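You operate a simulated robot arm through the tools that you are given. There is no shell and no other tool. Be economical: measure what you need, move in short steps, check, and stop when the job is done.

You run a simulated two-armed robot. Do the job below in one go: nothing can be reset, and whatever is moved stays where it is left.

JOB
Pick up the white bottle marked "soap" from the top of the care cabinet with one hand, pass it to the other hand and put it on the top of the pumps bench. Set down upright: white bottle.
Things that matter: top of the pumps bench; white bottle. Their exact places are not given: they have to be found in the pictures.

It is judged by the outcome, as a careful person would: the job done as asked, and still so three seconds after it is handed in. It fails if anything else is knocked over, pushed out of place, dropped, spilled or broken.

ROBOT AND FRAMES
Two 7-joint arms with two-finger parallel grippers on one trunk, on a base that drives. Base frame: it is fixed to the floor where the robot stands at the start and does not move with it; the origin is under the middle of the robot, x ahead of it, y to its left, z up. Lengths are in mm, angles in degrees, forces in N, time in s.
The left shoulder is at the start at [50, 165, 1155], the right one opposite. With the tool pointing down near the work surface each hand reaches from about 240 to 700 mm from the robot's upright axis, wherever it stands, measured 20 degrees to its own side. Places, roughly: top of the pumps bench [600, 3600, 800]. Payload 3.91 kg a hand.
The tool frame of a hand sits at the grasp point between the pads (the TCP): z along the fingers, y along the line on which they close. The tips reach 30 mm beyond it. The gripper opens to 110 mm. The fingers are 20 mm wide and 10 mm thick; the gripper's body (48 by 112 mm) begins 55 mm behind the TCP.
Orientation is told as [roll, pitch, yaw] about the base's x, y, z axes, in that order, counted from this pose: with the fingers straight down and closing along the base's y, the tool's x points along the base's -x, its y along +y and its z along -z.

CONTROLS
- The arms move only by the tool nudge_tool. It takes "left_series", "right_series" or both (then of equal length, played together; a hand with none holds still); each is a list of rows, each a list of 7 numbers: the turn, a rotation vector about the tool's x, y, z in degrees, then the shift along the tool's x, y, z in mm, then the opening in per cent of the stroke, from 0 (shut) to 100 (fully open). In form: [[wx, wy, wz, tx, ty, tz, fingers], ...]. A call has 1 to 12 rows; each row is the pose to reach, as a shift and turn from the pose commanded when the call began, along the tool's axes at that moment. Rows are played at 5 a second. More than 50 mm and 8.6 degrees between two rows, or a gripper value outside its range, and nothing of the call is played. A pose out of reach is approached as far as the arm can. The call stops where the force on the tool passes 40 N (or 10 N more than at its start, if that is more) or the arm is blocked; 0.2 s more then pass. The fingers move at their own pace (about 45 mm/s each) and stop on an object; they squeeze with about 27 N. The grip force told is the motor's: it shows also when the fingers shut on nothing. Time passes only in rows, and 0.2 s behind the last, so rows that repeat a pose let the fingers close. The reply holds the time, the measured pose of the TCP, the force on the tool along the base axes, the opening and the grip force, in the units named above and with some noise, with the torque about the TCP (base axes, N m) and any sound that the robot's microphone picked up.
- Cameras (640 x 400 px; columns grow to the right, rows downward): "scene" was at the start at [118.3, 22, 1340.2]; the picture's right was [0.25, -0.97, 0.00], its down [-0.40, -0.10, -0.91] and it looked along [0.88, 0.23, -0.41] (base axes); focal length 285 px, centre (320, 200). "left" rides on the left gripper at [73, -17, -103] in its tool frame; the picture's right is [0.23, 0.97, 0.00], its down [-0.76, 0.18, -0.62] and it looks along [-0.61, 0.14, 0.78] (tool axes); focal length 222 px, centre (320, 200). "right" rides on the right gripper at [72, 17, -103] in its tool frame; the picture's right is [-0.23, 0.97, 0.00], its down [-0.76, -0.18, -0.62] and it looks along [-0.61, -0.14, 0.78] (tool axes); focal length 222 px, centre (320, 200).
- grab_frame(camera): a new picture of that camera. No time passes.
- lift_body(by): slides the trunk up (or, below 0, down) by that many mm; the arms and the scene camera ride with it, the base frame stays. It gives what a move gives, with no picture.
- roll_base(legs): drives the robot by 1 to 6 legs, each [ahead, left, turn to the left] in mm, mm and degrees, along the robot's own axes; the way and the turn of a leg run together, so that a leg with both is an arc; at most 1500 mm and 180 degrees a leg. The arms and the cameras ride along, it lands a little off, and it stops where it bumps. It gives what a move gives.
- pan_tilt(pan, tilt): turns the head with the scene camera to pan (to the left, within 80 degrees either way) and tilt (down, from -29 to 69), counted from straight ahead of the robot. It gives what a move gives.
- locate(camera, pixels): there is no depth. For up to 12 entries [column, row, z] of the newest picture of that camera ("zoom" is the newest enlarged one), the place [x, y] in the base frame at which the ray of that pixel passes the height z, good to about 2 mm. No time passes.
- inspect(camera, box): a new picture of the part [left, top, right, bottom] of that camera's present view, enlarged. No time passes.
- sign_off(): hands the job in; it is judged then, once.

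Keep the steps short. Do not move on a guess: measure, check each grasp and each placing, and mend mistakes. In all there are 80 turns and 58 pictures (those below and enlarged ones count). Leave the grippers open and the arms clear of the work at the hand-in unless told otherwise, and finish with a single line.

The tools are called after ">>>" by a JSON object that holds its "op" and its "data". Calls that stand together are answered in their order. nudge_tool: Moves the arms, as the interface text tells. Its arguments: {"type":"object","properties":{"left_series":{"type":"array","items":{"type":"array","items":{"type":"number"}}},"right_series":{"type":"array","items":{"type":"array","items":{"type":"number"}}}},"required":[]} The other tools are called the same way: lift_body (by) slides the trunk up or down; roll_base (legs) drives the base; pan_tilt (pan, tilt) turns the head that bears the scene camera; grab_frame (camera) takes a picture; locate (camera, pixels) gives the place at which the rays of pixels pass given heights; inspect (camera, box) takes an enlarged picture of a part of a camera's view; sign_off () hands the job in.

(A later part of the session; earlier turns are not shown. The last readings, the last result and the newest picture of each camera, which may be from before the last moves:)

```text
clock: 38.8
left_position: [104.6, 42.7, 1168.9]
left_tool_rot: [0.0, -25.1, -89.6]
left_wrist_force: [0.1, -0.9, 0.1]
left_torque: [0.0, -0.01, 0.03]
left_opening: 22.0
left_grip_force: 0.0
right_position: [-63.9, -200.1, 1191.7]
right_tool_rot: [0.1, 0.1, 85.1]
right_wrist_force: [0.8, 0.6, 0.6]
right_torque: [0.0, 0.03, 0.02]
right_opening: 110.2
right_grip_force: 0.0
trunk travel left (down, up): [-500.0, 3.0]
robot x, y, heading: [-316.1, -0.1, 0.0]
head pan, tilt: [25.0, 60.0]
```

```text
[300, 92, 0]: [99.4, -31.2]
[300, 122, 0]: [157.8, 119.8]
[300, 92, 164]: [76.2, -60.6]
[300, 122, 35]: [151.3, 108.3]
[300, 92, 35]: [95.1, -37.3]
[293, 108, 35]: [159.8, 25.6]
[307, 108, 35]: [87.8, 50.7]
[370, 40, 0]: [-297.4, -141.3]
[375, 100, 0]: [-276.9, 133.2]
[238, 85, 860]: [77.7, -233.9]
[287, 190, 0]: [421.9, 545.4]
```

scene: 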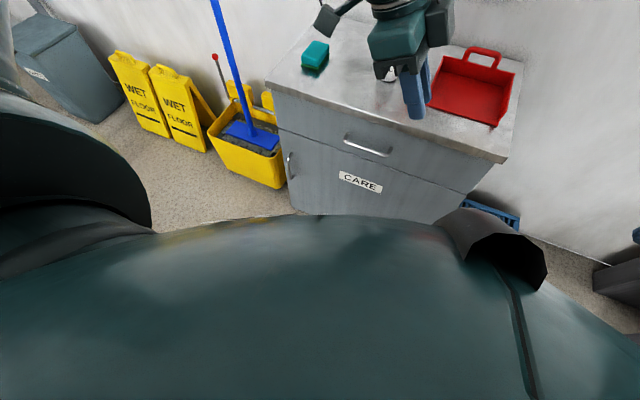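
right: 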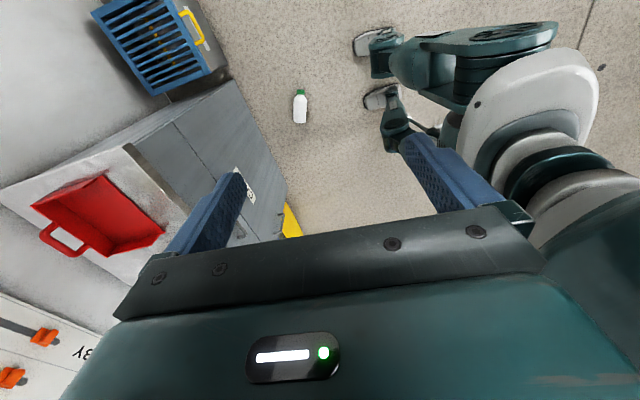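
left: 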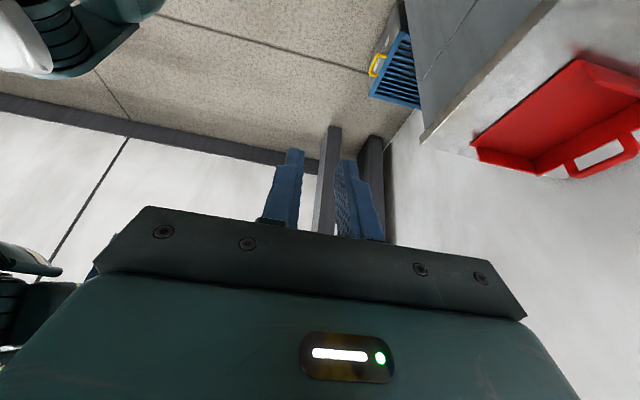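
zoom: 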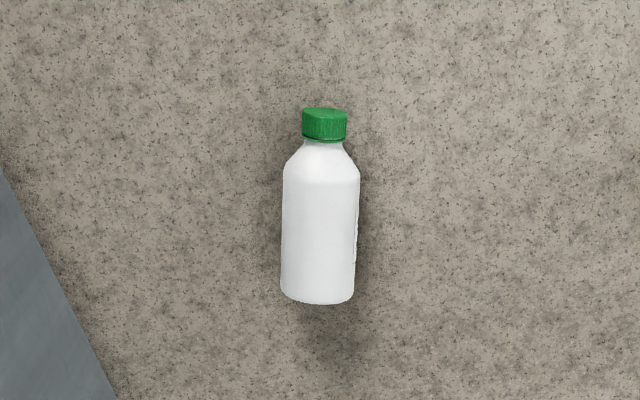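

The bottle lies on the floor, apparently whole: base near (151,108), cap near (95,-37). I'll recover it, taking a body grip next time with slower motion. First I'll place the robot so the bottle is in front of the left shoulder, turned 45° right, with the left hand opened.

>>> {"op": "roll_base", "data": {"legs": [[0, 0, -45], [-54, 170, 0]]}}

>>> {"op": "nudge_tool", "data": {"left_series": [[0, 6, 0, 0, 0, 0, 40], [0, 12, 0, 0, 0, 0, 60], [0, 18, 0, 0, 0, 0, 80], [0, 25, 0, 0, 0, 0, 100], [0, 25, 0, 0, 0, 0, 100]]}}

>>> {"op": "grab_frame", "data": {"camera": "left"}}

```text
clock: 42.4
left_position: [94.0, -106.6, 1168.3]
left_tool_rot: [0.0, -25.2, -135.1]
left_wrist_force: [-0.7, 1.3, 0.2]
left_torque: [-0.04, -0.02, 0.01]
left_opening: 22.0
left_grip_force: 0.1
right_position: [-196.4, -159.0, 1191.2]
right_tool_rot: [0.2, 0.2, 39.9]
right_wrist_force: [0.6, -0.1, 0.4]
right_torque: [0.0, 0.0, -0.06]
right_opening: 110.3
right_grip_force: 0.0
trunk travel left (down, up): [-500.0, 3.0]
robot x, y, heading: [-231.2, 157.1, -45.1]
head pan, tilt: [25.0, 60.0]
```

```text
clock: 43.6
left_position: [120.7, -54.0, 1172.5]
left_tool_rot: [0.0, 0.0, -134.9]
left_wrist_force: [0.5, -0.3, 0.1]
left_torque: [-0.01, 0.02, -0.01]
left_opening: 109.9
left_grip_force: 0.1
left hand out of reach, approached as far as the arm can: row 1, 2, 3, 4, 5
right_position: [-197.1, -159.9, 1191.3]
right_tool_rot: [0.2, 0.2, 39.9]
right_wrist_force: [0.7, 0.6, -0.2]
right_torque: [-0.03, 0.0, 0.01]
right_opening: 109.8
right_grip_force: 0.0
trunk travel left (down, up): [-500.0, 3.0]
robot x, y, heading: [-233.4, 158.8, -45.0]
head pan, tilt: [25.0, 60.0]
```

```text
25 pictures are left
```

left: 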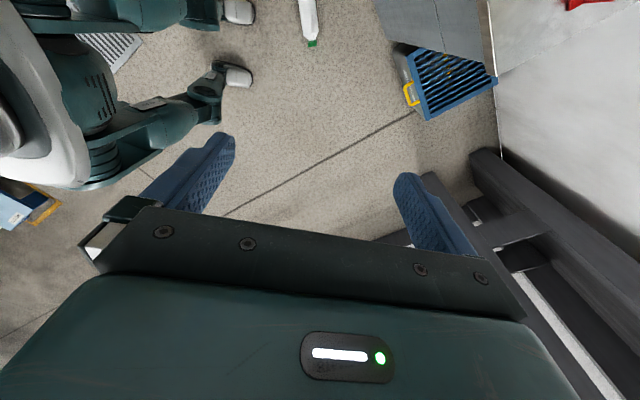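

>>> {"op": "nudge_tool", "data": {"left_series": [[0, 0, -8, 21, -20, 0, 100], [0, 0, -16, 43, -41, 0, 100], [0, 0, -24, 64, -61, 0, 100], [0, 0, -24, 64, -61, 0, 100]]}}

>>> {"op": "lift_body", "data": {"by": -250}}

>>> {"op": "grab_frame", "data": {"camera": "left"}}

```text
clock: 44.6
left_position: [121.3, 33.6, 1171.9]
left_tool_rot: [0.0, 0.0, -110.8]
left_wrist_force: [-0.5, -0.5, -0.6]
left_torque: [0.0, 0.01, 0.04]
left_opening: 109.8
left_grip_force: 0.0
right_position: [-196.9, -160.7, 1190.1]
right_tool_rot: [0.2, 0.2, 39.8]
right_wrist_force: [0.5, 0.4, 0.1]
right_torque: [0.02, -0.05, -0.01]
right_opening: 109.9
right_grip_force: 0.0
trunk travel left (down, up): [-500.0, 3.0]
robot x, y, heading: [-231.6, 161.1, -45.2]
head pan, tilt: [25.0, 60.0]
```

```text
clock: 47.2
left_position: [120.8, 34.2, 921.2]
left_tool_rot: [0.0, -0.1, -110.8]
left_wrist_force: [-0.1, -0.6, -0.1]
left_torque: [0.01, 0.0, 0.0]
left_opening: 109.9
left_grip_force: 0.1
right_position: [-198.0, -161.1, 940.9]
right_tool_rot: [0.3, 0.1, 39.8]
right_wrist_force: [0.5, -0.8, 0.3]
right_torque: [0.02, -0.05, 0.01]
right_opening: 110.0
right_grip_force: 0.0
trunk travel left (down, up): [-250.0, 253.0]
robot x, y, heading: [-228.8, 160.2, -45.1]
head pan, tilt: [25.0, 60.0]
```

```text
24 pictures are left
```

left: 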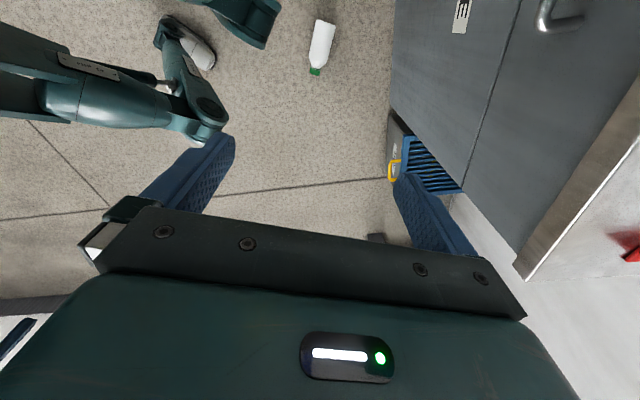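

>>> {"op": "locate", "data": {"camera": "left", "pixels": [[324, 20, 35], [315, 74, 35], [311, 45, 35], [332, 47, 35], [205, 55, 40]]}}

>>> {"op": "lift_body", "data": {"by": -248}}

>>> {"op": "nudge_tool", "data": {"left_series": [[0, 0, 0, 0, 0, 45, 100], [0, 0, 0, 0, 0, 90, 100], [0, 0, 0, 0, 0, 135, 100], [0, 0, 0, 0, 0, 180, 100], [0, 0, 0, 0, 0, 225, 100], [0, 0, 0, 0, 0, 270, 100], [0, 0, 0, 0, 0, 315, 100], [0, 0, 0, 0, 0, 360, 100], [0, 0, 0, 0, 0, 405, 100], [0, 0, 0, 0, 0, 450, 100], [0, 0, 0, 0, 0, 480, 100]]}}

>>> {"op": "grab_frame", "data": {"camera": "left"}}

```text
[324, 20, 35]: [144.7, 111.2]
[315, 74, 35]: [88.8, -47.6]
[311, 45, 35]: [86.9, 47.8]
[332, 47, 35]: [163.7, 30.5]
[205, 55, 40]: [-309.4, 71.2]
```

```text
clock: 49.7
left_position: [120.0, 32.9, 675.3]
left_tool_rot: [0.0, -0.1, -110.8]
left_wrist_force: [-0.3, 0.5, -1.0]
left_torque: [0.0, -0.02, 0.0]
left_opening: 109.8
left_grip_force: 0.1
right_position: [-197.0, -160.0, 693.8]
right_tool_rot: [0.3, 0.1, 40.0]
right_wrist_force: [-0.7, 0.8, 1.0]
right_torque: [-0.03, -0.03, 0.0]
right_opening: 109.9
right_grip_force: 0.0
trunk travel left (down, up): [-2.0, 501.0]
robot x, y, heading: [-236.1, 156.2, -45.0]
head pan, tilt: [25.0, 60.0]
```

```text
clock: 52.1
left_position: [175.6, 114.2, 412.4]
left_tool_rot: [0.0, -0.1, -111.0]
left_wrist_force: [0.8, -0.7, 0.5]
left_torque: [0.0, 0.0, 0.0]
left_opening: 110.2
left_grip_force: 0.1
left hand out of reach, approached as far as the arm can: row 5, 6, 7, 8, 9, 10, 11
right_position: [-196.8, -159.8, 693.2]
right_tool_rot: [0.2, 0.1, 39.9]
right_wrist_force: [0.0, -0.7, 0.5]
right_torque: [-0.03, 0.01, 0.01]
right_opening: 110.1
right_grip_force: 0.1
trunk travel left (down, up): [-2.0, 501.0]
robot x, y, heading: [-233.1, 155.4, -45.1]
head pan, tilt: [25.0, 60.0]
```

```text
23 pictures are left
```

left: 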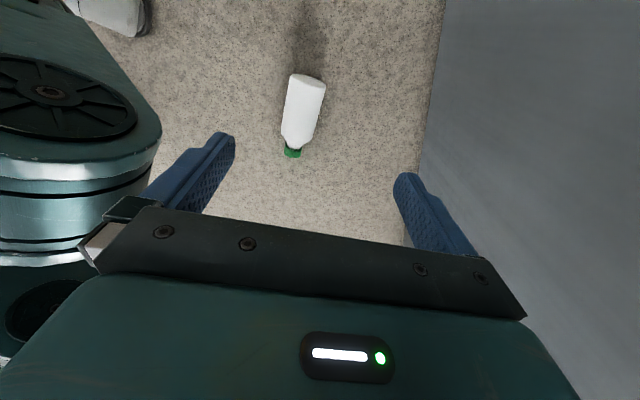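

The hand stops at z 412, pushed outward. I'll look at the arm's shape to see what's limiting it.

>>> {"op": "pan_tilt", "data": {"pan": 50, "tilt": 45}}

>>> {"op": "grab_frame", "data": {"camera": "scene"}}

```text
clock: 53.0
left_position: [173.9, 112.8, 412.9]
left_tool_rot: [0.0, -0.1, -110.9]
left_wrist_force: [-0.1, 0.1, -0.2]
left_torque: [0.0, 0.03, -0.02]
left_opening: 109.9
left_grip_force: 0.2
right_position: [-197.0, -160.1, 693.1]
right_tool_rot: [0.2, 0.1, 39.9]
right_wrist_force: [0.4, 0.5, -0.8]
right_torque: [-0.02, 0.02, 0.0]
right_opening: 110.0
right_grip_force: 0.1
trunk travel left (down, up): [-2.0, 501.0]
robot x, y, heading: [-233.7, 159.4, -45.1]
head pan, tilt: [50.0, 45.0]
```

```text
22 pictures are left
```

scene: 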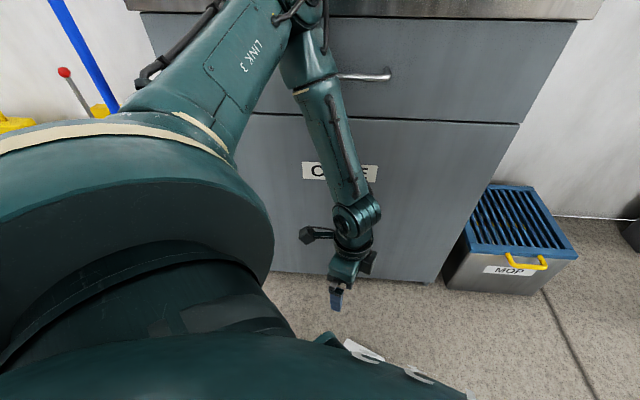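

The upper arm stays level with the shoulder, and the elbow is close to the drawer handle. I'll lift the left hand back up a little, away from the cabinet. Then I'll use the right arm in free space to test how low a hand can go at all.

>>> {"op": "nudge_tool", "data": {"left_series": [[0, 0, 0, -8, 8, -22, 100], [0, 0, 0, -16, 16, -44, 100], [0, 0, 0, -24, 24, -66, 100], [0, 0, 0, -32, 32, -88, 100], [0, 0, 0, -40, 40, -110, 100], [0, 0, 0, -48, 48, -132, 100], [0, 0, 0, -56, 56, -154, 100], [0, 0, 0, -64, 64, -176, 100], [0, 0, 0, -72, 72, -198, 100], [0, 0, 0, -80, 80, -220, 100], [0, 0, 0, -80, 80, -240, 100]], "right_series": [[0, 0, 7.7, 4, -6, 0, 100], [0, 0, 15.4, 8, -12, 0, 100], [0, 0, 23, 12, -18, 0, 100], [0, 0, 31, 16, -24, 0, 100], [0, 0, 38.5, 20, -29, 0, 100], [0, 0, 46, 25, -35, 0, 100], [0, 0, 54, 29, -41, 0, 100], [0, 0, 61.8, 33, -47, 0, 100], [0, 0, 69.5, 37, -53, 0, 100], [0, 0, 77, 41, -58, 0, 100], [0, 0, 85, 45, -64, 0, 100]]}}

>>> {"op": "nudge_tool", "data": {"right_series": [[0, 0, 0, 0, 0, 45, 100], [0, 0, 0, 0, 0, 90, 100], [0, 0, 0, 0, 0, 135, 100], [0, 0, 0, 0, 0, 180, 100], [0, 0, 0, 0, 0, 225, 100], [0, 0, 0, 0, 0, 270, 100], [0, 0, 0, 0, 0, 315, 100], [0, 0, 0, 0, 0, 360, 100], [0, 0, 0, 0, 0, 405, 100], [0, 0, 0, 0, 0, 450, 100], [0, 0, 0, 0, 0, 495, 100], [0, 0, 0, 0, 0, 540, 100]]}}

```text
clock: 55.4
left_position: [222.9, 7.1, 658.7]
left_tool_rot: [-0.1, -0.2, -110.9]
left_wrist_force: [-0.1, -0.2, 0.2]
left_torque: [0.03, -0.02, 0.01]
left_opening: 110.1
left_grip_force: 0.1
right_position: [-191.1, -238.2, 692.6]
right_tool_rot: [-0.1, 0.3, -45.2]
right_wrist_force: [0.1, -0.2, -1.2]
right_torque: [0.0, -0.01, 0.01]
right_opening: 110.0
right_grip_force: 0.1
trunk travel left (down, up): [-2.0, 501.0]
robot x, y, heading: [-231.6, 156.4, -44.9]
head pan, tilt: [50.0, 45.0]
```

```text
clock: 58.0
left_position: [221.4, 7.4, 659.1]
left_tool_rot: [0.1, -0.1, -111.0]
left_wrist_force: [-0.1, -0.2, 0.5]
left_torque: [-0.03, 0.0, 0.01]
left_opening: 110.0
left_grip_force: 0.0
right_position: [-191.7, -236.9, 152.2]
right_tool_rot: [-0.1, 0.2, -45.1]
right_wrist_force: [0.2, -0.2, 0.2]
right_torque: [0.0, 0.01, -0.01]
right_opening: 109.9
right_grip_force: 0.1
trunk travel left (down, up): [-2.0, 501.0]
robot x, y, heading: [-230.3, 160.3, -45.3]
head pan, tilt: [50.0, 45.0]
```

The right hand, unyawed, goes down to z 152 with ease, so the floor is reachable. I'll test how far it can yaw while low, which decides the approach side. This is free floor.

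>>> {"op": "nudge_tool", "data": {"right_series": [[0, 0, 8, 0, 0, 20, 100], [0, 0, 16, 0, 0, 40, 100], [0, 0, 24, 0, 0, 60, 100], [0, 0, 32, 0, 0, 80, 100], [0, 0, 40, 0, 0, 100, 100], [0, 0, 48, 0, 0, 100, 100], [0, 0, 56, 0, 0, 100, 100], [0, 0, 64, 0, 0, 100, 100], [0, 0, 72, 0, 0, 100, 100], [0, 0, 80, 0, 0, 100, 100]]}}

>>> {"op": "grab_frame", "data": {"camera": "right"}}

```text
clock: 60.2
left_position: [221.1, 7.2, 659.0]
left_tool_rot: [0.0, -0.1, -110.9]
left_wrist_force: [0.2, -0.5, -0.5]
left_torque: [0.02, 0.03, 0.03]
left_opening: 110.0
left_grip_force: 0.0
right_position: [-192.8, -237.5, 53.8]
right_tool_rot: [-0.1, -0.2, -125.2]
right_wrist_force: [-0.4, -0.2, -0.4]
right_torque: [-0.02, 0.01, 0.02]
right_opening: 110.0
right_grip_force: 0.1
trunk travel left (down, up): [-2.0, 501.0]
robot x, y, heading: [-234.0, 160.4, -44.9]
head pan, tilt: [50.0, 45.0]
```

```text
21 pictures are left
```

right: 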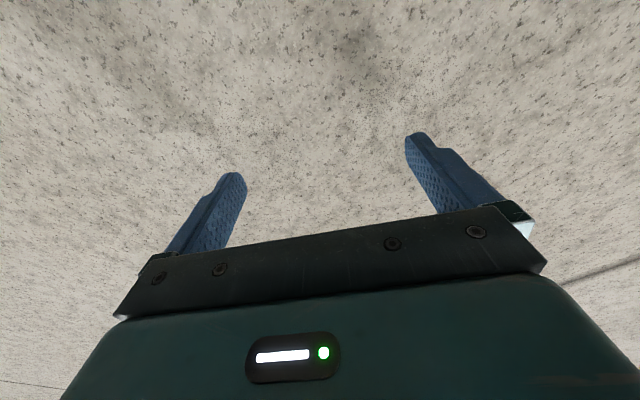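

The right hand reaches z 54 with yaw -80 relative to the robot, so the right hand will fetch the bottle. I'll raise it, tuck the left hand in, then drive to stand at about (-93,335), heading -22°.

>>> {"op": "nudge_tool", "data": {"left_series": [[0, 0, -7, 7, -20, 0, 100], [0, 0, -14, 14, -40, 0, 100], [0, 0, -21, 21, -60, 0, 100], [0, 0, -28, 28, -80, 0, 100], [0, 0, -35, 35, -100, 0, 100], [0, 0, -42, 42, -120, 0, 100], [0, 0, -49, 49, -140, 0, 100], [0, 0, -56, 56, -160, 0, 100], [0, 0, -62, 62, -175, 0, 100], [0, 0, -66, 69, -187, 0, 100]], "right_series": [[0, 0, 0, 0, 0, -25, 100], [0, 0, 0, 0, 0, -50, 100], [0, 0, 0, 0, 0, -75, 100], [0, 0, 0, 0, 0, -100, 100], [0, 0, 0, 0, 0, -125, 100], [0, 0, 0, 0, 0, -150, 100], [0, 0, 0, 0, 0, -175, 100], [0, 0, 0, 0, 0, -200, 100], [0, 0, 0, 0, 0, -210, 100], [0, 0, 0, 0, 0, -220, 100]]}}

```text
clock: 62.4
left_position: [91.6, 113.1, 668.8]
left_tool_rot: [-0.1, 0.1, -44.9]
left_wrist_force: [0.6, 0.3, -0.1]
left_torque: [0.0, 0.0, 0.02]
left_opening: 110.2
left_grip_force: 0.1
left hand out of reach, approached as far as the arm can: row 8, 9, 10
right_position: [-192.9, -237.7, 273.5]
right_tool_rot: [-0.1, -0.1, -125.1]
right_wrist_force: [-0.3, -0.3, 0.1]
right_torque: [0.01, 0.04, 0.0]
right_opening: 109.9
right_grip_force: 0.0
trunk travel left (down, up): [-2.0, 501.0]
robot x, y, heading: [-231.8, 158.4, -45.1]
head pan, tilt: [50.0, 45.0]
```

>>> {"op": "roll_base", "data": {"legs": [[0, 0, 23], [0, 216, 0], [62, 0, 0]]}}

>>> {"op": "grab_frame", "data": {"camera": "right"}}

```text
clock: 65.9
left_position: [223.1, 419.4, 669.2]
left_tool_rot: [0.0, 0.0, -21.8]
left_wrist_force: [-0.1, 0.6, -0.5]
left_torque: [0.0, -0.01, -0.02]
left_opening: 109.7
left_grip_force: 0.0
right_position: [97.6, -12.6, 273.8]
right_tool_rot: [-0.3, -0.1, -102.1]
right_wrist_force: [-0.1, 0.2, 0.2]
right_torque: [-0.03, -0.03, -0.01]
right_opening: 110.0
right_grip_force: 0.0
trunk travel left (down, up): [-2.0, 501.0]
robot x, y, heading: [-96.9, 336.9, -22.3]
head pan, tilt: [50.0, 45.0]
```

```text
20 pictures are left
```

right: 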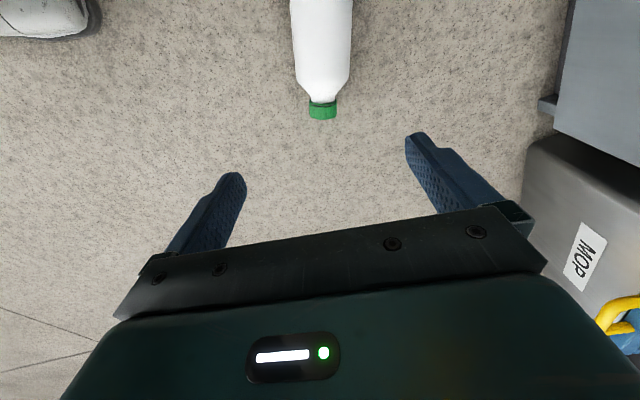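

The bottle lies nicely lengthwise in front of the right hand. I'll measure it.

>>> {"op": "locate", "data": {"camera": "right", "pixels": [[323, 117, 35], [294, 60, 35], [351, 60, 35], [291, 8, 35], [353, 8, 35]]}}

```text
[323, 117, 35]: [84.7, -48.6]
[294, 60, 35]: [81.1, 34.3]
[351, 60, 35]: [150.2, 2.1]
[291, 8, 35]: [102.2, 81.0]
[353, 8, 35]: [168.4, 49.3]
```

The bottle axis points at -112.7° and I want the grip point at (124,46), 62 mm from its base. I'll align above it first.

>>> {"op": "nudge_tool", "data": {"right_series": [[0, 0, 5, 25, 5, 20, 100], [0, 0, 10.6, 50, 10, 45, 100], [0, 0, 10.6, 62.9, 13.5, 85, 100], [0, 0, 10.6, 62.9, 13.5, 125, 100], [0, 0, 10.6, 62.9, 13.5, 160, 100], [0, 0, 10.6, 62.9, 13.5, 160, 100]]}}

>>> {"op": "grab_frame", "data": {"camera": "right"}}

```text
clock: 67.3
left_position: [221.8, 420.1, 668.0]
left_tool_rot: [-0.2, 0.0, -21.9]
left_wrist_force: [0.0, -0.1, 0.2]
left_torque: [0.02, 0.01, -0.01]
left_opening: 110.0
left_grip_force: 0.1
right_position: [122.7, 46.0, 112.5]
right_tool_rot: [-0.1, 0.0, -112.6]
right_wrist_force: [0.8, -0.1, 0.2]
right_torque: [-0.01, -0.01, 0.03]
right_opening: 110.0
right_grip_force: 0.1
trunk travel left (down, up): [-2.0, 501.0]
robot x, y, heading: [-92.7, 336.9, -22.3]
head pan, tilt: [50.0, 45.0]
```

```text
19 pictures are left
```

right: 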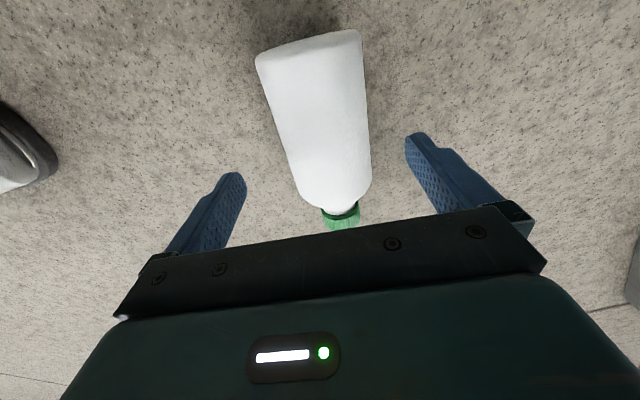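

>>> {"op": "locate", "data": {"camera": "right", "pixels": [[257, 60, 35], [361, 36, 35], [279, 130, 35], [369, 130, 35], [307, 42, 35], [296, 190, 35], [371, 185, 35]]}}

```text
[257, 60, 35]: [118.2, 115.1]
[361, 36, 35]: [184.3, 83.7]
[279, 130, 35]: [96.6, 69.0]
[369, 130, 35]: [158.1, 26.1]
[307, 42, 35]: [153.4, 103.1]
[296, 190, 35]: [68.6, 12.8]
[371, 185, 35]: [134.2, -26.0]
```

Small correction (3.5 mm sideways, 2° yaw), then down to z 40 and close.

>>> {"op": "nudge_tool", "data": {"right_series": [[0, 0, 2, 0, 3.5, 15, 100], [0, 0, 2, 0, 3.5, 35, 100], [0, 0, 2, 0, 3.5, 55, 100], [0, 0, 2, 0, 3.5, 72, 100], [0, 0, 2, 0, 3.5, 72, 80], [0, 0, 2, 0, 3.5, 72, 65], [0, 0, 2, 0, 3.5, 72, 50], [0, 0, 2, 0, 3.5, 72, 30], [0, 0, 2, 0, 3.5, 72, 20], [0, 0, 2, 0, 3.5, 72, 20]]}}

>>> {"op": "grab_frame", "data": {"camera": "right"}}

```text
clock: 69.7
left_position: [222.3, 421.9, 666.0]
left_tool_rot: [-0.4, 0.0, -22.0]
left_wrist_force: [0.1, 0.2, -0.1]
left_torque: [-0.02, -0.01, 0.01]
left_opening: 109.9
left_grip_force: 0.1
right_position: [102.9, -40.1, 45.1]
right_tool_rot: [1.1, -5.9, -117.2]
right_wrist_force: [1.0, -0.9, 0.9]
right_torque: [-0.38, 0.19, 0.04]
right_opening: 39.4
right_grip_force: 27.4
trunk travel left (down, up): [-2.0, 501.0]
robot x, y, heading: [-94.0, 338.1, -22.4]
head pan, tilt: [50.0, 45.0]
stopped in row 10 (right hand): the arm was blocked; the commanded pose is now the measured one
```

```text
18 pictures are left
```

right: 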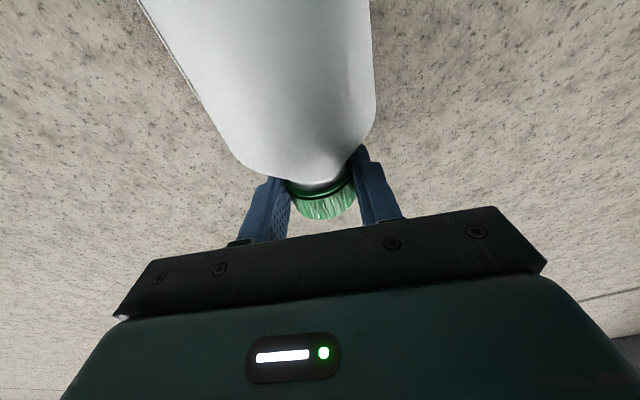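

Unexpected: the hand ended up at the cap (opening 39 mm = cap) and the arm reports blocked. I'll look from the head before doing anything else.

>>> {"op": "pan_tilt", "data": {"pan": -20, "tilt": 60}}

>>> {"op": "grab_frame", "data": {"camera": "scene"}}

>>> {"op": "grab_frame", "data": {"camera": "left"}}

```text
clock: 71.1
left_position: [223.1, 419.8, 669.3]
left_tool_rot: [-0.2, -0.1, -21.9]
left_wrist_force: [-0.3, 0.9, -0.5]
left_torque: [0.02, 0.01, 0.0]
left_opening: 110.0
left_grip_force: 0.1
right_position: [102.0, -35.4, 43.9]
right_tool_rot: [0.8, -5.5, -117.3]
right_wrist_force: [1.5, -4.3, 2.9]
right_torque: [-0.25, 0.03, -0.1]
right_opening: 39.1
right_grip_force: 26.4
trunk travel left (down, up): [-2.0, 501.0]
robot x, y, heading: [-94.2, 338.1, -22.0]
head pan, tilt: [-20.0, 60.0]
```

```text
17 pictures are left
```

scene: 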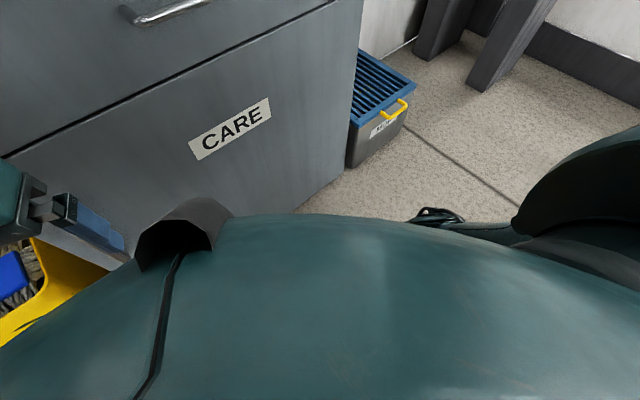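

```text
16 pictures are left
```

left: 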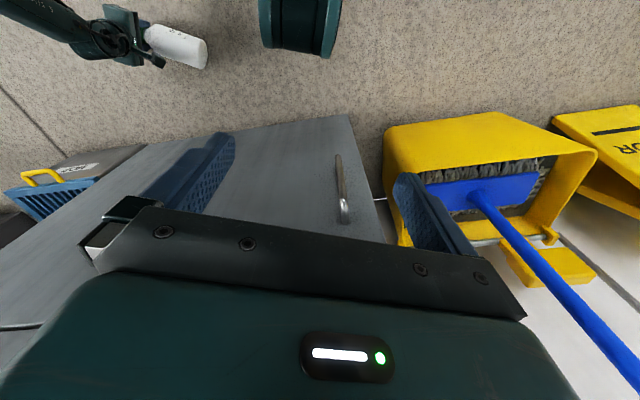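

>>> {"op": "inspect", "data": {"camera": "left", "box": [80, 0, 240, 100]}}

>>> {"op": "locate", "data": {"camera": "left", "pixels": [[203, 67, 5], [207, 42, 65], [205, 54, 35], [147, 37, 35]]}}

```text
4.00 times, centred on (160, 50) of left
```

zoom: 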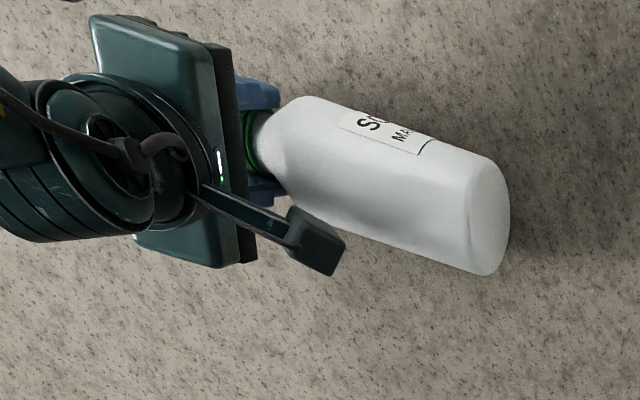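

```text
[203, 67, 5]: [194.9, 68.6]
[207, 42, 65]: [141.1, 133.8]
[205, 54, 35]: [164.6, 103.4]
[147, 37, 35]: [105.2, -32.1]
```

The hand was pushed outward, as the left one had been: at floor height a hand needs about 250+ mm to its own side. The bottle itself has barely moved. I'll open, rise and square up, then shift the base 85 mm left and redo the grasp with the hand further out.

>>> {"op": "nudge_tool", "data": {"right_series": [[0, 0, 0, 0, 0, 0, 60], [0, 0, 0, 0, 0, 0, 80], [0, 0, 0, 0, 0, 0, 100], [0, 2, 0, 0, 0, -20, 100], [0, 5.5, 0, 0, 0, -45, 100], [0, 5.5, 0, 0, 0, -75, 100]]}}

>>> {"op": "roll_base", "data": {"legs": [[0, 88, 0]]}}

>>> {"op": "grab_frame", "data": {"camera": "right"}}

```text
clock: 72.5
left_position: [221.8, 419.8, 669.0]
left_tool_rot: [0.0, 0.1, -21.9]
left_wrist_force: [-0.7, 0.7, 0.5]
left_torque: [0.01, 0.0, -0.01]
left_opening: 110.1
left_grip_force: 0.0
right_position: [101.9, -27.3, 119.2]
right_tool_rot: [0.8, -0.1, -117.0]
right_wrist_force: [0.1, 0.0, 0.5]
right_torque: [-0.02, 0.02, 0.0]
right_opening: 110.2
right_grip_force: 0.1
trunk travel left (down, up): [-2.0, 501.0]
robot x, y, heading: [-95.5, 337.7, -22.0]
head pan, tilt: [-20.0, 60.0]
```

```text
clock: 73.6
left_position: [256.3, 501.6, 667.4]
left_tool_rot: [-0.1, 0.0, -22.0]
left_wrist_force: [-0.1, -0.3, 0.3]
left_torque: [0.02, 0.03, 0.0]
left_opening: 109.8
left_grip_force: 0.1
right_position: [136.6, 53.6, 119.7]
right_tool_rot: [0.8, -0.2, -117.1]
right_wrist_force: [-0.1, 0.0, -0.5]
right_torque: [0.0, 0.0, -0.01]
right_opening: 110.0
right_grip_force: 0.0
trunk travel left (down, up): [-2.0, 501.0]
robot x, y, heading: [-58.0, 413.3, -22.0]
head pan, tilt: [-20.0, 60.0]
```

```text
14 pictures are left
```

right: 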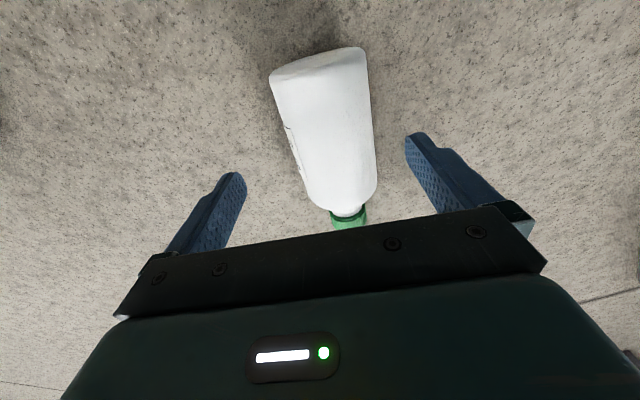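

>>> {"op": "locate", "data": {"camera": "right", "pixels": [[269, 72, 35], [364, 49, 35], [287, 130, 35], [373, 130, 35], [307, 190, 35], [377, 185, 35]]}}

```text
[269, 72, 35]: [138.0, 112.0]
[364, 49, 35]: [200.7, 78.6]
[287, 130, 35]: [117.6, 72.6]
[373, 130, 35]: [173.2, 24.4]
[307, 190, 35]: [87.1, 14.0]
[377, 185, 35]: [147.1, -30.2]
```

Now the bottle axis is at 63° and the hand needs +10 mm sideways. I'll go down and check that the hand stays in place before closing.

>>> {"op": "nudge_tool", "data": {"right_series": [[0, 0, 0, -3, 5, 0, 100], [0, 0, 0, -6, 10, 15, 100], [0, 0, 0, -6, 10, 35, 100], [0, 0, 0, -6, 10, 55, 100], [0, 0, 0, -6, 10, 72, 100], [0, 0, 0, -6, 10, 78, 100], [0, 0, 0, -6, 10, 78, 100]]}}

>>> {"op": "grab_frame", "data": {"camera": "right"}}

```text
clock: 75.2
left_position: [255.7, 502.0, 668.1]
left_tool_rot: [-0.1, 0.1, -21.9]
left_wrist_force: [0.1, -0.2, 0.2]
left_torque: [0.0, 0.04, -0.01]
left_opening: 110.1
left_grip_force: 0.1
right_position: [142.6, 44.9, 47.5]
right_tool_rot: [0.8, 0.0, -117.3]
right_wrist_force: [0.0, -0.1, -0.3]
right_torque: [-0.01, -0.03, -0.01]
right_opening: 110.0
right_grip_force: 0.1
right hand out of reach, approached as far as the arm can: row 6, 7
trunk travel left (down, up): [-2.0, 501.0]
robot x, y, heading: [-64.9, 416.0, -22.0]
head pan, tilt: [-20.0, 60.0]
```

```text
13 pictures are left
```

right: 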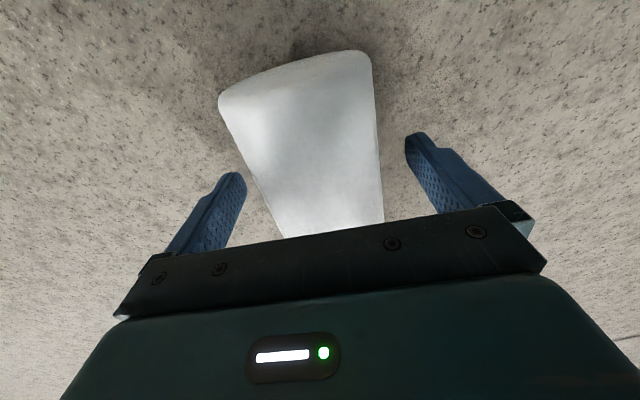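

The hand is in place at z 47 and the tips reach well below the bottle's middle. Closing.

>>> {"op": "nudge_tool", "data": {"right_series": [[0, 0, 0, 0, 0, 0, 85], [0, 0, 0, 0, 0, 0, 75], [0, 0, 0, 0, 0, 0, 65], [0, 0, 0, 0, 0, 0, 55], [0, 0, 0, 0, 0, 0, 30], [0, 0, 0, 0, 0, 0, 20], [0, 0, 0, 0, 0, 0, 10], [0, 0, 0, 0, 0, 0, 10]]}}

>>> {"op": "lift_body", "data": {"by": 60}}

>>> {"op": "grab_frame", "data": {"camera": "right"}}

```text
clock: 77.0
left_position: [256.1, 501.5, 668.0]
left_tool_rot: [-0.1, 0.0, -21.9]
left_wrist_force: [-0.8, -0.1, 0.0]
left_torque: [-0.01, 0.03, -0.01]
left_opening: 110.0
left_grip_force: 0.0
right_position: [142.8, 45.5, 47.5]
right_tool_rot: [0.8, -0.1, -117.2]
right_wrist_force: [-1.2, 1.6, 1.3]
right_torque: [0.07, 0.05, 0.07]
right_opening: 70.5
right_grip_force: 26.6
trunk travel left (down, up): [-2.0, 501.0]
robot x, y, heading: [-62.5, 417.1, -22.2]
head pan, tilt: [-20.0, 60.0]
```

```text
clock: 78.0
left_position: [254.9, 501.9, 729.1]
left_tool_rot: [0.0, 0.1, -21.9]
left_wrist_force: [-0.7, -0.1, 0.1]
left_torque: [-0.01, -0.04, -0.01]
left_opening: 110.0
left_grip_force: 0.1
right_position: [141.5, 43.7, 108.2]
right_tool_rot: [0.8, 0.0, -117.1]
right_wrist_force: [-0.3, 0.2, -5.6]
right_torque: [0.09, -0.05, 0.02]
right_opening: 70.2
right_grip_force: 26.8
trunk travel left (down, up): [-62.0, 441.0]
robot x, y, heading: [-61.9, 418.6, -22.0]
head pan, tilt: [-20.0, 60.0]
```

```text
12 pictures are left
```

right: 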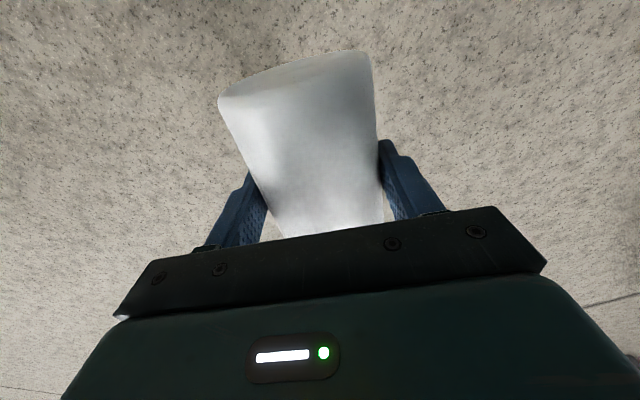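

Held: 70 mm opening, 5.6 N, about 18 mm off the centre of mass, steady. I'll raise the trunk further, then back away into open floor and straighten the heading.

>>> {"op": "lift_body", "data": {"by": 300}}

>>> {"op": "roll_base", "data": {"legs": [[-400, 0, 0], [0, 0, 22]]}}

>>> {"op": "lift_body", "data": {"by": 139}}

```text
clock: 81.0
left_position: [255.6, 500.7, 1028.1]
left_tool_rot: [-0.1, 0.1, -21.9]
left_wrist_force: [0.5, -0.1, -0.4]
left_torque: [-0.03, -0.02, 0.0]
left_opening: 110.0
left_grip_force: 0.0
right_position: [142.0, 42.4, 408.2]
right_tool_rot: [0.7, 0.0, -117.1]
right_wrist_force: [0.6, -0.6, -4.5]
right_torque: [0.06, -0.04, -0.01]
right_opening: 70.3
right_grip_force: 26.9
trunk travel left (down, up): [-362.0, 141.0]
robot x, y, heading: [-62.5, 416.8, -21.9]
head pan, tilt: [-20.0, 60.0]
```

```text
clock: 84.6
left_position: [-168.7, 763.5, 1029.2]
left_tool_rot: [-0.1, 0.0, -0.2]
left_wrist_force: [0.4, 0.9, 1.1]
left_torque: [0.0, -0.03, 0.0]
left_opening: 110.0
left_grip_force: 0.0
right_position: [-103.5, 298.0, 408.7]
right_tool_rot: [0.8, -0.1, -95.4]
right_wrist_force: [-0.4, -0.3, -4.7]
right_torque: [0.06, -0.03, -0.02]
right_opening: 69.9
right_grip_force: 27.1
trunk travel left (down, up): [-362.0, 141.0]
robot x, y, heading: [-429.8, 567.9, -0.3]
head pan, tilt: [-20.0, 60.0]
```

```text
clock: 86.3
left_position: [-166.6, 764.6, 1167.2]
left_tool_rot: [-0.1, 0.1, -0.1]
left_wrist_force: [-0.1, -0.2, -0.4]
left_torque: [-0.01, 0.02, -0.03]
left_opening: 109.8
left_grip_force: 0.0
right_position: [-104.9, 297.5, 546.4]
right_tool_rot: [0.9, -0.1, -95.4]
right_wrist_force: [-0.8, -0.3, -5.4]
right_torque: [0.1, 0.02, 0.04]
right_opening: 70.6
right_grip_force: 27.6
trunk travel left (down, up): [-501.0, 2.0]
robot x, y, heading: [-428.8, 571.5, -0.2]
head pan, tilt: [-20.0, 60.0]
```

I'll check whether the bottle has crept in the grip so far.

>>> {"op": "grab_frame", "data": {"camera": "right"}}

```text
11 pictures are left
```

right: 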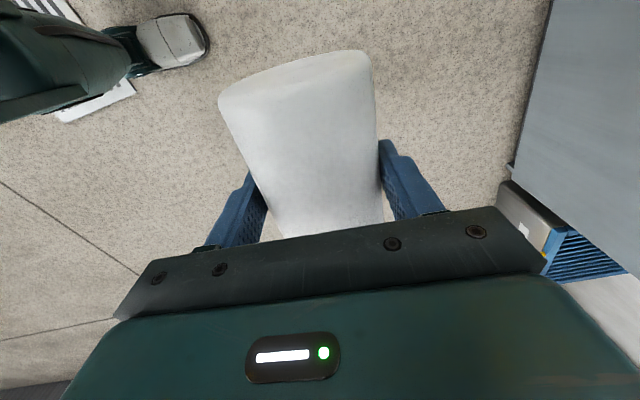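

No creep: the body grip is solid. I'll keep this grip and drive left along the clear corridor to the bench first, then look at it.

>>> {"op": "roll_base", "data": {"legs": [[0, 1400, 0], [0, 1350, 0]]}}

>>> {"op": "pan_tilt", "data": {"pan": 12, "tilt": 28}}

>>> {"op": "grab_frame", "data": {"camera": "scene"}}

```text
clock: 99.6
left_position: [-137.9, 3506.5, 1167.2]
left_tool_rot: [-0.1, 0.0, -0.5]
left_wrist_force: [-0.3, 0.5, 0.0]
left_torque: [-0.02, 0.01, 0.01]
left_opening: 110.0
left_grip_force: 0.0
right_position: [-76.5, 3040.2, 546.7]
right_tool_rot: [0.8, -0.1, -95.7]
right_wrist_force: [-0.5, 0.7, -5.1]
right_torque: [0.08, -0.01, 0.0]
right_opening: 70.4
right_grip_force: 27.3
trunk travel left (down, up): [-501.0, 2.0]
robot x, y, heading: [-401.8, 3315.0, -0.6]
head pan, tilt: [-20.0, 60.0]
```

```text
clock: 100.6
left_position: [-137.1, 3506.2, 1167.5]
left_tool_rot: [-0.1, 0.2, -0.6]
left_wrist_force: [-0.1, 0.3, 0.1]
left_torque: [-0.03, -0.05, 0.02]
left_opening: 110.0
left_grip_force: 0.0
right_position: [-76.0, 3039.8, 547.0]
right_tool_rot: [0.8, -0.1, -95.6]
right_wrist_force: [0.6, -1.3, -4.7]
right_torque: [0.05, 0.01, 0.0]
right_opening: 70.2
right_grip_force: 27.0
trunk travel left (down, up): [-501.0, 2.0]
robot x, y, heading: [-399.3, 3314.0, -0.5]
head pan, tilt: [12.0, 28.0]
```

```text
10 pictures are left
```

scene: 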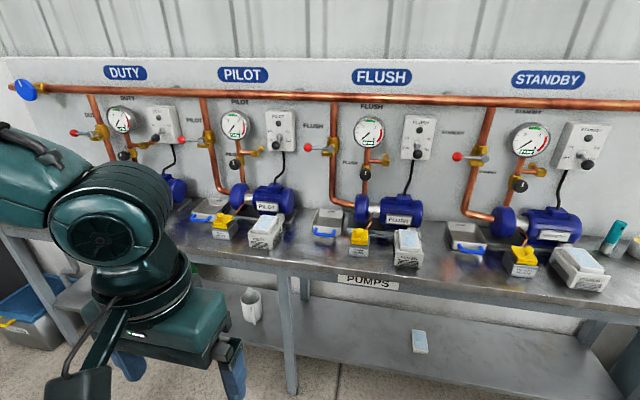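

>>> {"op": "locate", "data": {"camera": "scene", "pixels": [[340, 270, 800], [480, 290, 800], [424, 265, 800], [448, 252, 800], [443, 280, 800], [457, 230, 800], [285, 248, 800], [312, 236, 800], [280, 260, 800], [503, 275, 800], [440, 225, 800]]}}

>>> {"op": "inspect", "data": {"camera": "scene", "box": [240, 180, 560, 320]}}

```text
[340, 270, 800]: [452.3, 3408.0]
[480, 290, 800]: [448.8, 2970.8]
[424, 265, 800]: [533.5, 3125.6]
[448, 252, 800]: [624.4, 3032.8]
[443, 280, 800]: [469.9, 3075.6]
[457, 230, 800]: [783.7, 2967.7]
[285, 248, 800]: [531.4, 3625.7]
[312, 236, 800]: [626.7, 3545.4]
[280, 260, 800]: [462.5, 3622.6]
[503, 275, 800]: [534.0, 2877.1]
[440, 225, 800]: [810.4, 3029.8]
```

```text
2.00 times, centred on (400, 250) of scene
```

zoom: 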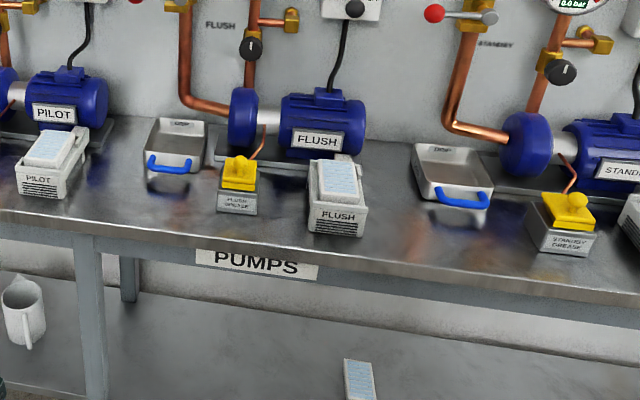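

The bench is busy, but there's a clear patch between the FLUSH log box and the STANDBY tray around (528,2998). It's about 220 mm wide, and the front edge is at x≈450. I'll do the handover here in open space. First the right hand raises the bottle while turning gently.

>>> {"op": "nudge_tool", "data": {"right_series": [[0, 0, -5, 0, 0, -37, 10], [0, 0, -10, 0, 0, -74, 10], [0, 0, -15, 0, 0, -111, 10], [0, 0, -20, 0, 0, -148, 10], [0, 0, -25, 0, 0, -185, 10], [0, 0, -30, 0, 0, -222, 10], [0, 0, -35, 0, 0, -259, 10], [0, 0, -40, 0, 0, -296, 10], [0, 0, -45, 0, 0, -333, 10], [0, 0, -50, 0, 0, -370, 10], [0, 0, -55, 0, 0, -407, 10], [0, 0, -60, 0, 0, -444, 10]]}}

```text
clock: 103.2
left_position: [-137.2, 3506.2, 1167.2]
left_tool_rot: [-0.1, 0.0, -0.5]
left_wrist_force: [-0.1, 0.0, -0.6]
left_torque: [0.02, 0.01, -0.02]
left_opening: 110.3
left_grip_force: 0.1
right_position: [-83.2, 3040.9, 992.3]
right_tool_rot: [0.3, -0.7, -35.6]
right_wrist_force: [0.8, -0.2, -5.3]
right_torque: [0.02, 0.03, -0.02]
right_opening: 70.4
right_grip_force: 26.9
trunk travel left (down, up): [-501.0, 2.0]
robot x, y, heading: [-404.6, 3315.0, -0.8]
head pan, tilt: [12.0, 28.0]
```

>>> {"op": "nudge_tool", "data": {"right_series": [[0, 0, -5.5, 3, 16, -6, 10], [0, 0, -11, 6, 31, -11, 10], [0, 0, -16.4, 9, 47, -17, 10], [0, 0, -21.9, 12, 62, -23, 10], [0, 0, -27.4, 15, 78, -28, 10], [0, 0, -32.8, 18, 94, -34, 10], [0, 0, -38.3, 22, 109, -40, 10], [0, 0, -43.7, 25, 125, -45, 10], [0, 0, -49.2, 28, 141, -51, 10], [0, 0, -54.7, 31, 156, -57, 10], [0, 0, -60.1, 34, 172, -62, 10], [0, 0, -65.6, 37, 187, -68, 10]]}}

>>> {"op": "nudge_tool", "data": {"right_series": [[0, -7.5, 0, 0, 0, 0, 10], [0, -15, 0, 0, 0, 0, 10], [0, -22.5, 0, 0, 0, 0, 10], [0, -30, 0, 0, 0, 0, 10], [0, -37.5, 0, 0, 0, 0, 10], [0, -45, 0, 0, 0, 0, 10], [0, -52.5, 0, 0, 0, 0, 10], [0, -60, 0, 0, 0, 0, 10], [0, -67.5, 0, 0, 0, 0, 10], [0, -75, 0, 0, 0, 0, 10], [0, -82.5, 0, 0, 0, 0, 10], [0, -90, 0, 0, 0, 0, 10]]}}

>>> {"op": "pan_tilt", "data": {"pan": -10, "tilt": 38}}

>>> {"op": "grab_frame", "data": {"camera": "scene"}}

```text
clock: 105.8
left_position: [-137.0, 3506.8, 1167.3]
left_tool_rot: [-0.1, 0.2, -0.4]
left_wrist_force: [0.4, 0.7, -0.4]
left_torque: [0.02, 0.0, 0.01]
left_opening: 109.7
left_grip_force: 0.0
right_position: [-4.3, 3216.2, 1059.9]
right_tool_rot: [-0.6, -0.5, 30.0]
right_wrist_force: [-0.8, 0.8, -5.7]
right_torque: [-0.05, 0.02, 0.0]
right_opening: 70.4
right_grip_force: 27.3
trunk travel left (down, up): [-501.0, 2.0]
robot x, y, heading: [-402.1, 3313.8, -0.7]
head pan, tilt: [12.0, 28.0]
```

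```text
clock: 108.4
left_position: [-137.0, 3507.3, 1168.3]
left_tool_rot: [-0.1, 0.1, -0.5]
left_wrist_force: [-0.3, 0.9, -0.4]
left_torque: [0.02, -0.03, -0.01]
left_opening: 110.0
left_grip_force: 0.0
right_position: [-9.8, 3259.1, 1067.6]
right_tool_rot: [8.2, -60.0, 32.4]
right_wrist_force: [0.4, -1.2, -4.6]
right_torque: [-0.08, 0.09, 0.05]
right_opening: 70.1
right_grip_force: 26.8
right hand out of reach, approached as far as the arm can: row 8, 9, 10, 11, 12
trunk travel left (down, up): [-501.0, 2.0]
robot x, y, heading: [-400.4, 3312.6, -0.8]
head pan, tilt: [12.0, 28.0]
```

```text
clock: 109.2
left_position: [-137.6, 3506.3, 1167.3]
left_tool_rot: [-0.1, 0.1, -0.4]
left_wrist_force: [0.3, -0.1, 0.1]
left_torque: [0.02, -0.03, 0.01]
left_opening: 110.1
left_grip_force: 0.1
right_position: [-9.3, 3257.6, 1068.1]
right_tool_rot: [8.1, -60.2, 32.6]
right_wrist_force: [0.4, -0.2, -5.8]
right_torque: [-0.05, 0.05, 0.0]
right_opening: 70.2
right_grip_force: 26.4
trunk travel left (down, up): [-501.0, 2.0]
robot x, y, heading: [-398.9, 3311.2, -0.7]
head pan, tilt: [-10.0, 38.0]
```

```text
8 pictures are left
```

scene: 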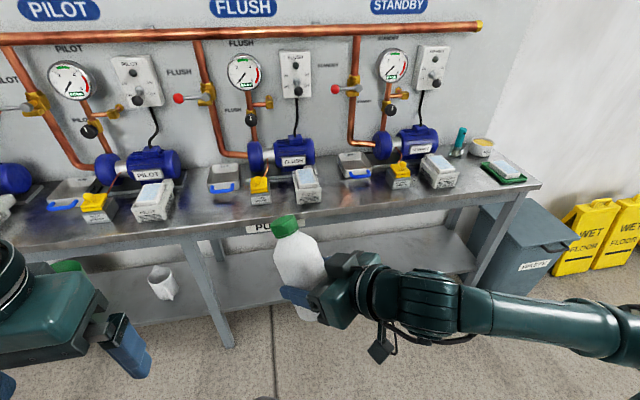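

The bottle is still held but leans forward, because the wrist ran out at pitch -60. Pointing the hand more to the left (yaw 75°), in line with its forearm, should let it level out fully.

>>> {"op": "nudge_tool", "data": {"right_series": [[-4.8, -3.9, -1.9, 0, 0, 0, 10], [-9.6, -7.9, -3.7, 0, 0, 0, 10], [-14.4, -11.8, -5.6, 0, 0, 0, 10], [-19.3, -15.8, -7.4, 0, 0, 0, 10], [-24.1, -19.7, -9.3, 0, 0, 0, 10], [-28.9, -23.7, -11.1, 0, 0, 0, 10], [-33.7, -27.6, -13, 0, 0, 0, 10], [-33.7, -27.6, -13, 0, 0, 0, 10]]}}

```text
clock: 111.0
left_position: [-136.9, 3506.4, 1168.6]
left_tool_rot: [0.0, 0.0, -0.5]
left_wrist_force: [0.5, 0.1, -0.3]
left_torque: [0.02, -0.04, 0.02]
left_opening: 110.0
left_grip_force: 0.0
right_position: [-9.3, 3258.4, 1069.4]
right_tool_rot: [-157.4, -89.6, -127.4]
right_wrist_force: [0.2, 0.2, -5.9]
right_torque: [-0.09, 0.05, -0.03]
right_opening: 70.2
right_grip_force: 27.3
trunk travel left (down, up): [-501.0, 2.0]
robot x, y, heading: [-401.4, 3312.2, -0.7]
head pan, tilt: [-10.0, 38.0]
```

Now pitch is -89.6 and heading about 75°, so the bottle should be upright. I'll check it with the head camera.

>>> {"op": "inspect", "data": {"camera": "scene", "box": [200, 180, 380, 350]}}

>>> {"op": "locate", "data": {"camera": "zoom", "pixels": [[320, 200, 1173]]}}

```text
2.35 times, centred on (290, 265) of scene
```

zoom: 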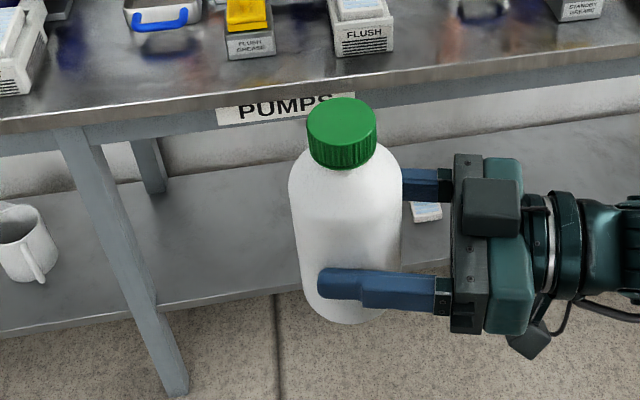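

```text
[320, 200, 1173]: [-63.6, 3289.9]
```

>>> {"op": "locate", "data": {"camera": "zoom", "pixels": [[342, 118, 1165], [342, 118, 1175], [342, 118, 1185], [307, 122, 1175], [377, 122, 1175], [334, 285, 1069]]}}

```text
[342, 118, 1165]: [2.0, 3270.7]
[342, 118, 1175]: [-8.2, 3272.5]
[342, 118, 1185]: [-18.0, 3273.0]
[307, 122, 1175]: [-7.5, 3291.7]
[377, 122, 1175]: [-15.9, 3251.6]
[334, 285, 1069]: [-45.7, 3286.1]
```

Bottle axis is at about (-7,3272), top at about z 1174, base at about 1010. For a comfortable left-hand reach I'll slide the bottle 90 mm further left while lifting the left hand above cap height.

>>> {"op": "nudge_tool", "data": {"left_series": [[0, 0, 0, 0, 0, -15, 100], [0, 0, 0, 0, 0, -30, 100], [0, 0, 0, 0, 0, -45, 100], [0, 0, 0, 0, 0, -60, 100], [0, 0, 0, 0, 0, -65, 100], [0, 0, 0, 0, 0, -65, 100]], "right_series": [[0, 0, 0, 0, 0, 18, 10], [0, 0, 0, 0, 0, 36, 10], [0, 0, 0, 0, 0, 54, 10], [0, 0, 0, 0, 0, 72, 10], [0, 0, 0, 0, 0, 90, 10], [0, 0, 0, 0, 0, 90, 10]]}}

```text
clock: 112.4
left_position: [-136.9, 3507.0, 1232.6]
left_tool_rot: [-0.1, 0.0, -0.4]
left_wrist_force: [-0.1, 0.3, 0.8]
left_torque: [0.02, 0.0, 0.02]
left_opening: 110.1
left_grip_force: 0.1
right_position: [12.9, 3346.9, 1070.2]
right_tool_rot: [-162.7, -89.5, -122.1]
right_wrist_force: [0.3, -0.6, -5.1]
right_torque: [-0.08, 0.0, 0.04]
right_opening: 70.1
right_grip_force: 26.9
trunk travel left (down, up): [-501.0, 2.0]
robot x, y, heading: [-403.9, 3314.6, -0.6]
head pan, tilt: [-10.0, 38.0]
```

For clearance the left fingers should close crosswise to the right hand's approach, so the left hand needs yaw -90. That pose works only at y≥100 from the robot's centreline, so I'll slide the bottle about 70 mm more to the left while yawing the empty left hand.

>>> {"op": "nudge_tool", "data": {"left_series": [[0, 0, 7.5, 0, 0, 0, 100], [0, 0, 15, 0, 0, 0, 100], [0, 0, 22.5, 0, 0, 0, 100], [0, 0, 30, 0, 0, 0, 100], [0, 0, 37.5, 0, 0, 0, 100], [0, 0, 45, 0, 0, 0, 100], [0, 0, 52.5, 0, 0, 0, 100], [0, 0, 60, 0, 0, 0, 100], [0, 0, 67.5, 0, 0, 0, 100], [0, 0, 75, 0, 0, 0, 100], [0, 0, 82.5, 0, 0, 0, 100], [0, 0, 90, 0, 0, 0, 100]], "right_series": [[0, 0, 0, 0, 5, 8, 10], [0, 0, 0, 0, 10, 16, 10], [0, 0, 0, 0, 15, 24, 10], [0, 0, 0, 0, 19, 32, 10], [0, 0, 0, 0, 24, 40, 10], [0, 0, 0, 0, 29, 48, 10], [0, 0, 0, 0, 33, 56, 10], [0, 0, 0, 0, 38, 64, 10], [0, 0, 0, 0, 38, 64, 10], [0, 0, 0, 0, 38, 64, 10], [0, 0, 0, 0, 38, 64, 10], [0, 0, 0, 0, 38, 64, 10]]}}

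```text
clock: 115.0
left_position: [-136.6, 3507.3, 1233.5]
left_tool_rot: [-0.1, -0.2, -90.6]
left_wrist_force: [-0.5, 0.6, -0.1]
left_torque: [-0.01, 0.03, 0.03]
left_opening: 109.8
left_grip_force: 0.1
right_position: [-6.6, 3417.7, 1070.1]
right_tool_rot: [-162.3, -89.5, -122.4]
right_wrist_force: [-1.1, 0.1, -5.5]
right_torque: [-0.08, -0.01, -0.02]
right_opening: 70.7
right_grip_force: 26.8
trunk travel left (down, up): [-501.0, 2.0]
robot x, y, heading: [-402.8, 3315.1, -0.6]
head pan, tilt: [-10.0, 38.0]
```

>>> {"op": "nudge_tool", "data": {"left_series": [[0, 0, 0, -15, 27, 0, 100], [0, 0, 0, -30, 53, 0, 100], [0, 0, 0, -45, 80, 0, 100], [0, 0, 0, -60, 106, 0, 100], [0, 0, 0, -75, 133, 0, 100], [0, 0, 0, -75, 133, 0, 100]]}}

>>> {"op": "grab_frame", "data": {"camera": "left"}}

```text
clock: 116.4
left_position: [-4.5, 3431.2, 1231.4]
left_tool_rot: [0.0, -0.2, -90.5]
left_wrist_force: [0.5, -0.7, 0.7]
left_torque: [-0.01, -0.01, 0.01]
left_opening: 109.8
left_grip_force: 0.1
right_position: [-8.4, 3417.6, 1071.1]
right_tool_rot: [-158.5, -89.5, -126.3]
right_wrist_force: [-0.2, 0.1, -5.9]
right_torque: [-0.1, 0.02, 0.01]
right_opening: 70.5
right_grip_force: 27.7
trunk travel left (down, up): [-501.0, 2.0]
robot x, y, heading: [-400.1, 3313.5, -0.7]
head pan, tilt: [-10.0, 38.0]
```

```text
6 pictures are left
```

left: 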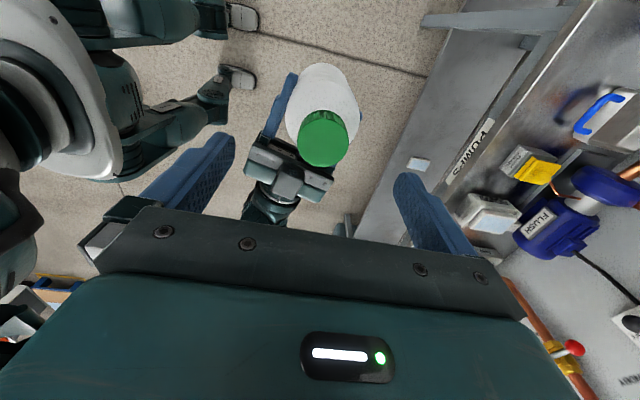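

>>> {"op": "locate", "data": {"camera": "left", "pixels": [[322, 142, 1174], [297, 146, 1174], [347, 142, 1174], [323, 166, 1174], [286, 105, 1130], [360, 110, 1130]]}}

```text
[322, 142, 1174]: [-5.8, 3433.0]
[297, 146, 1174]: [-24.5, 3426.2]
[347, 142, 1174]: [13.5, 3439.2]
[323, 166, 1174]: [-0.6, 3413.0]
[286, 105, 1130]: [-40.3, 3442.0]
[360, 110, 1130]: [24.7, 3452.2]
```

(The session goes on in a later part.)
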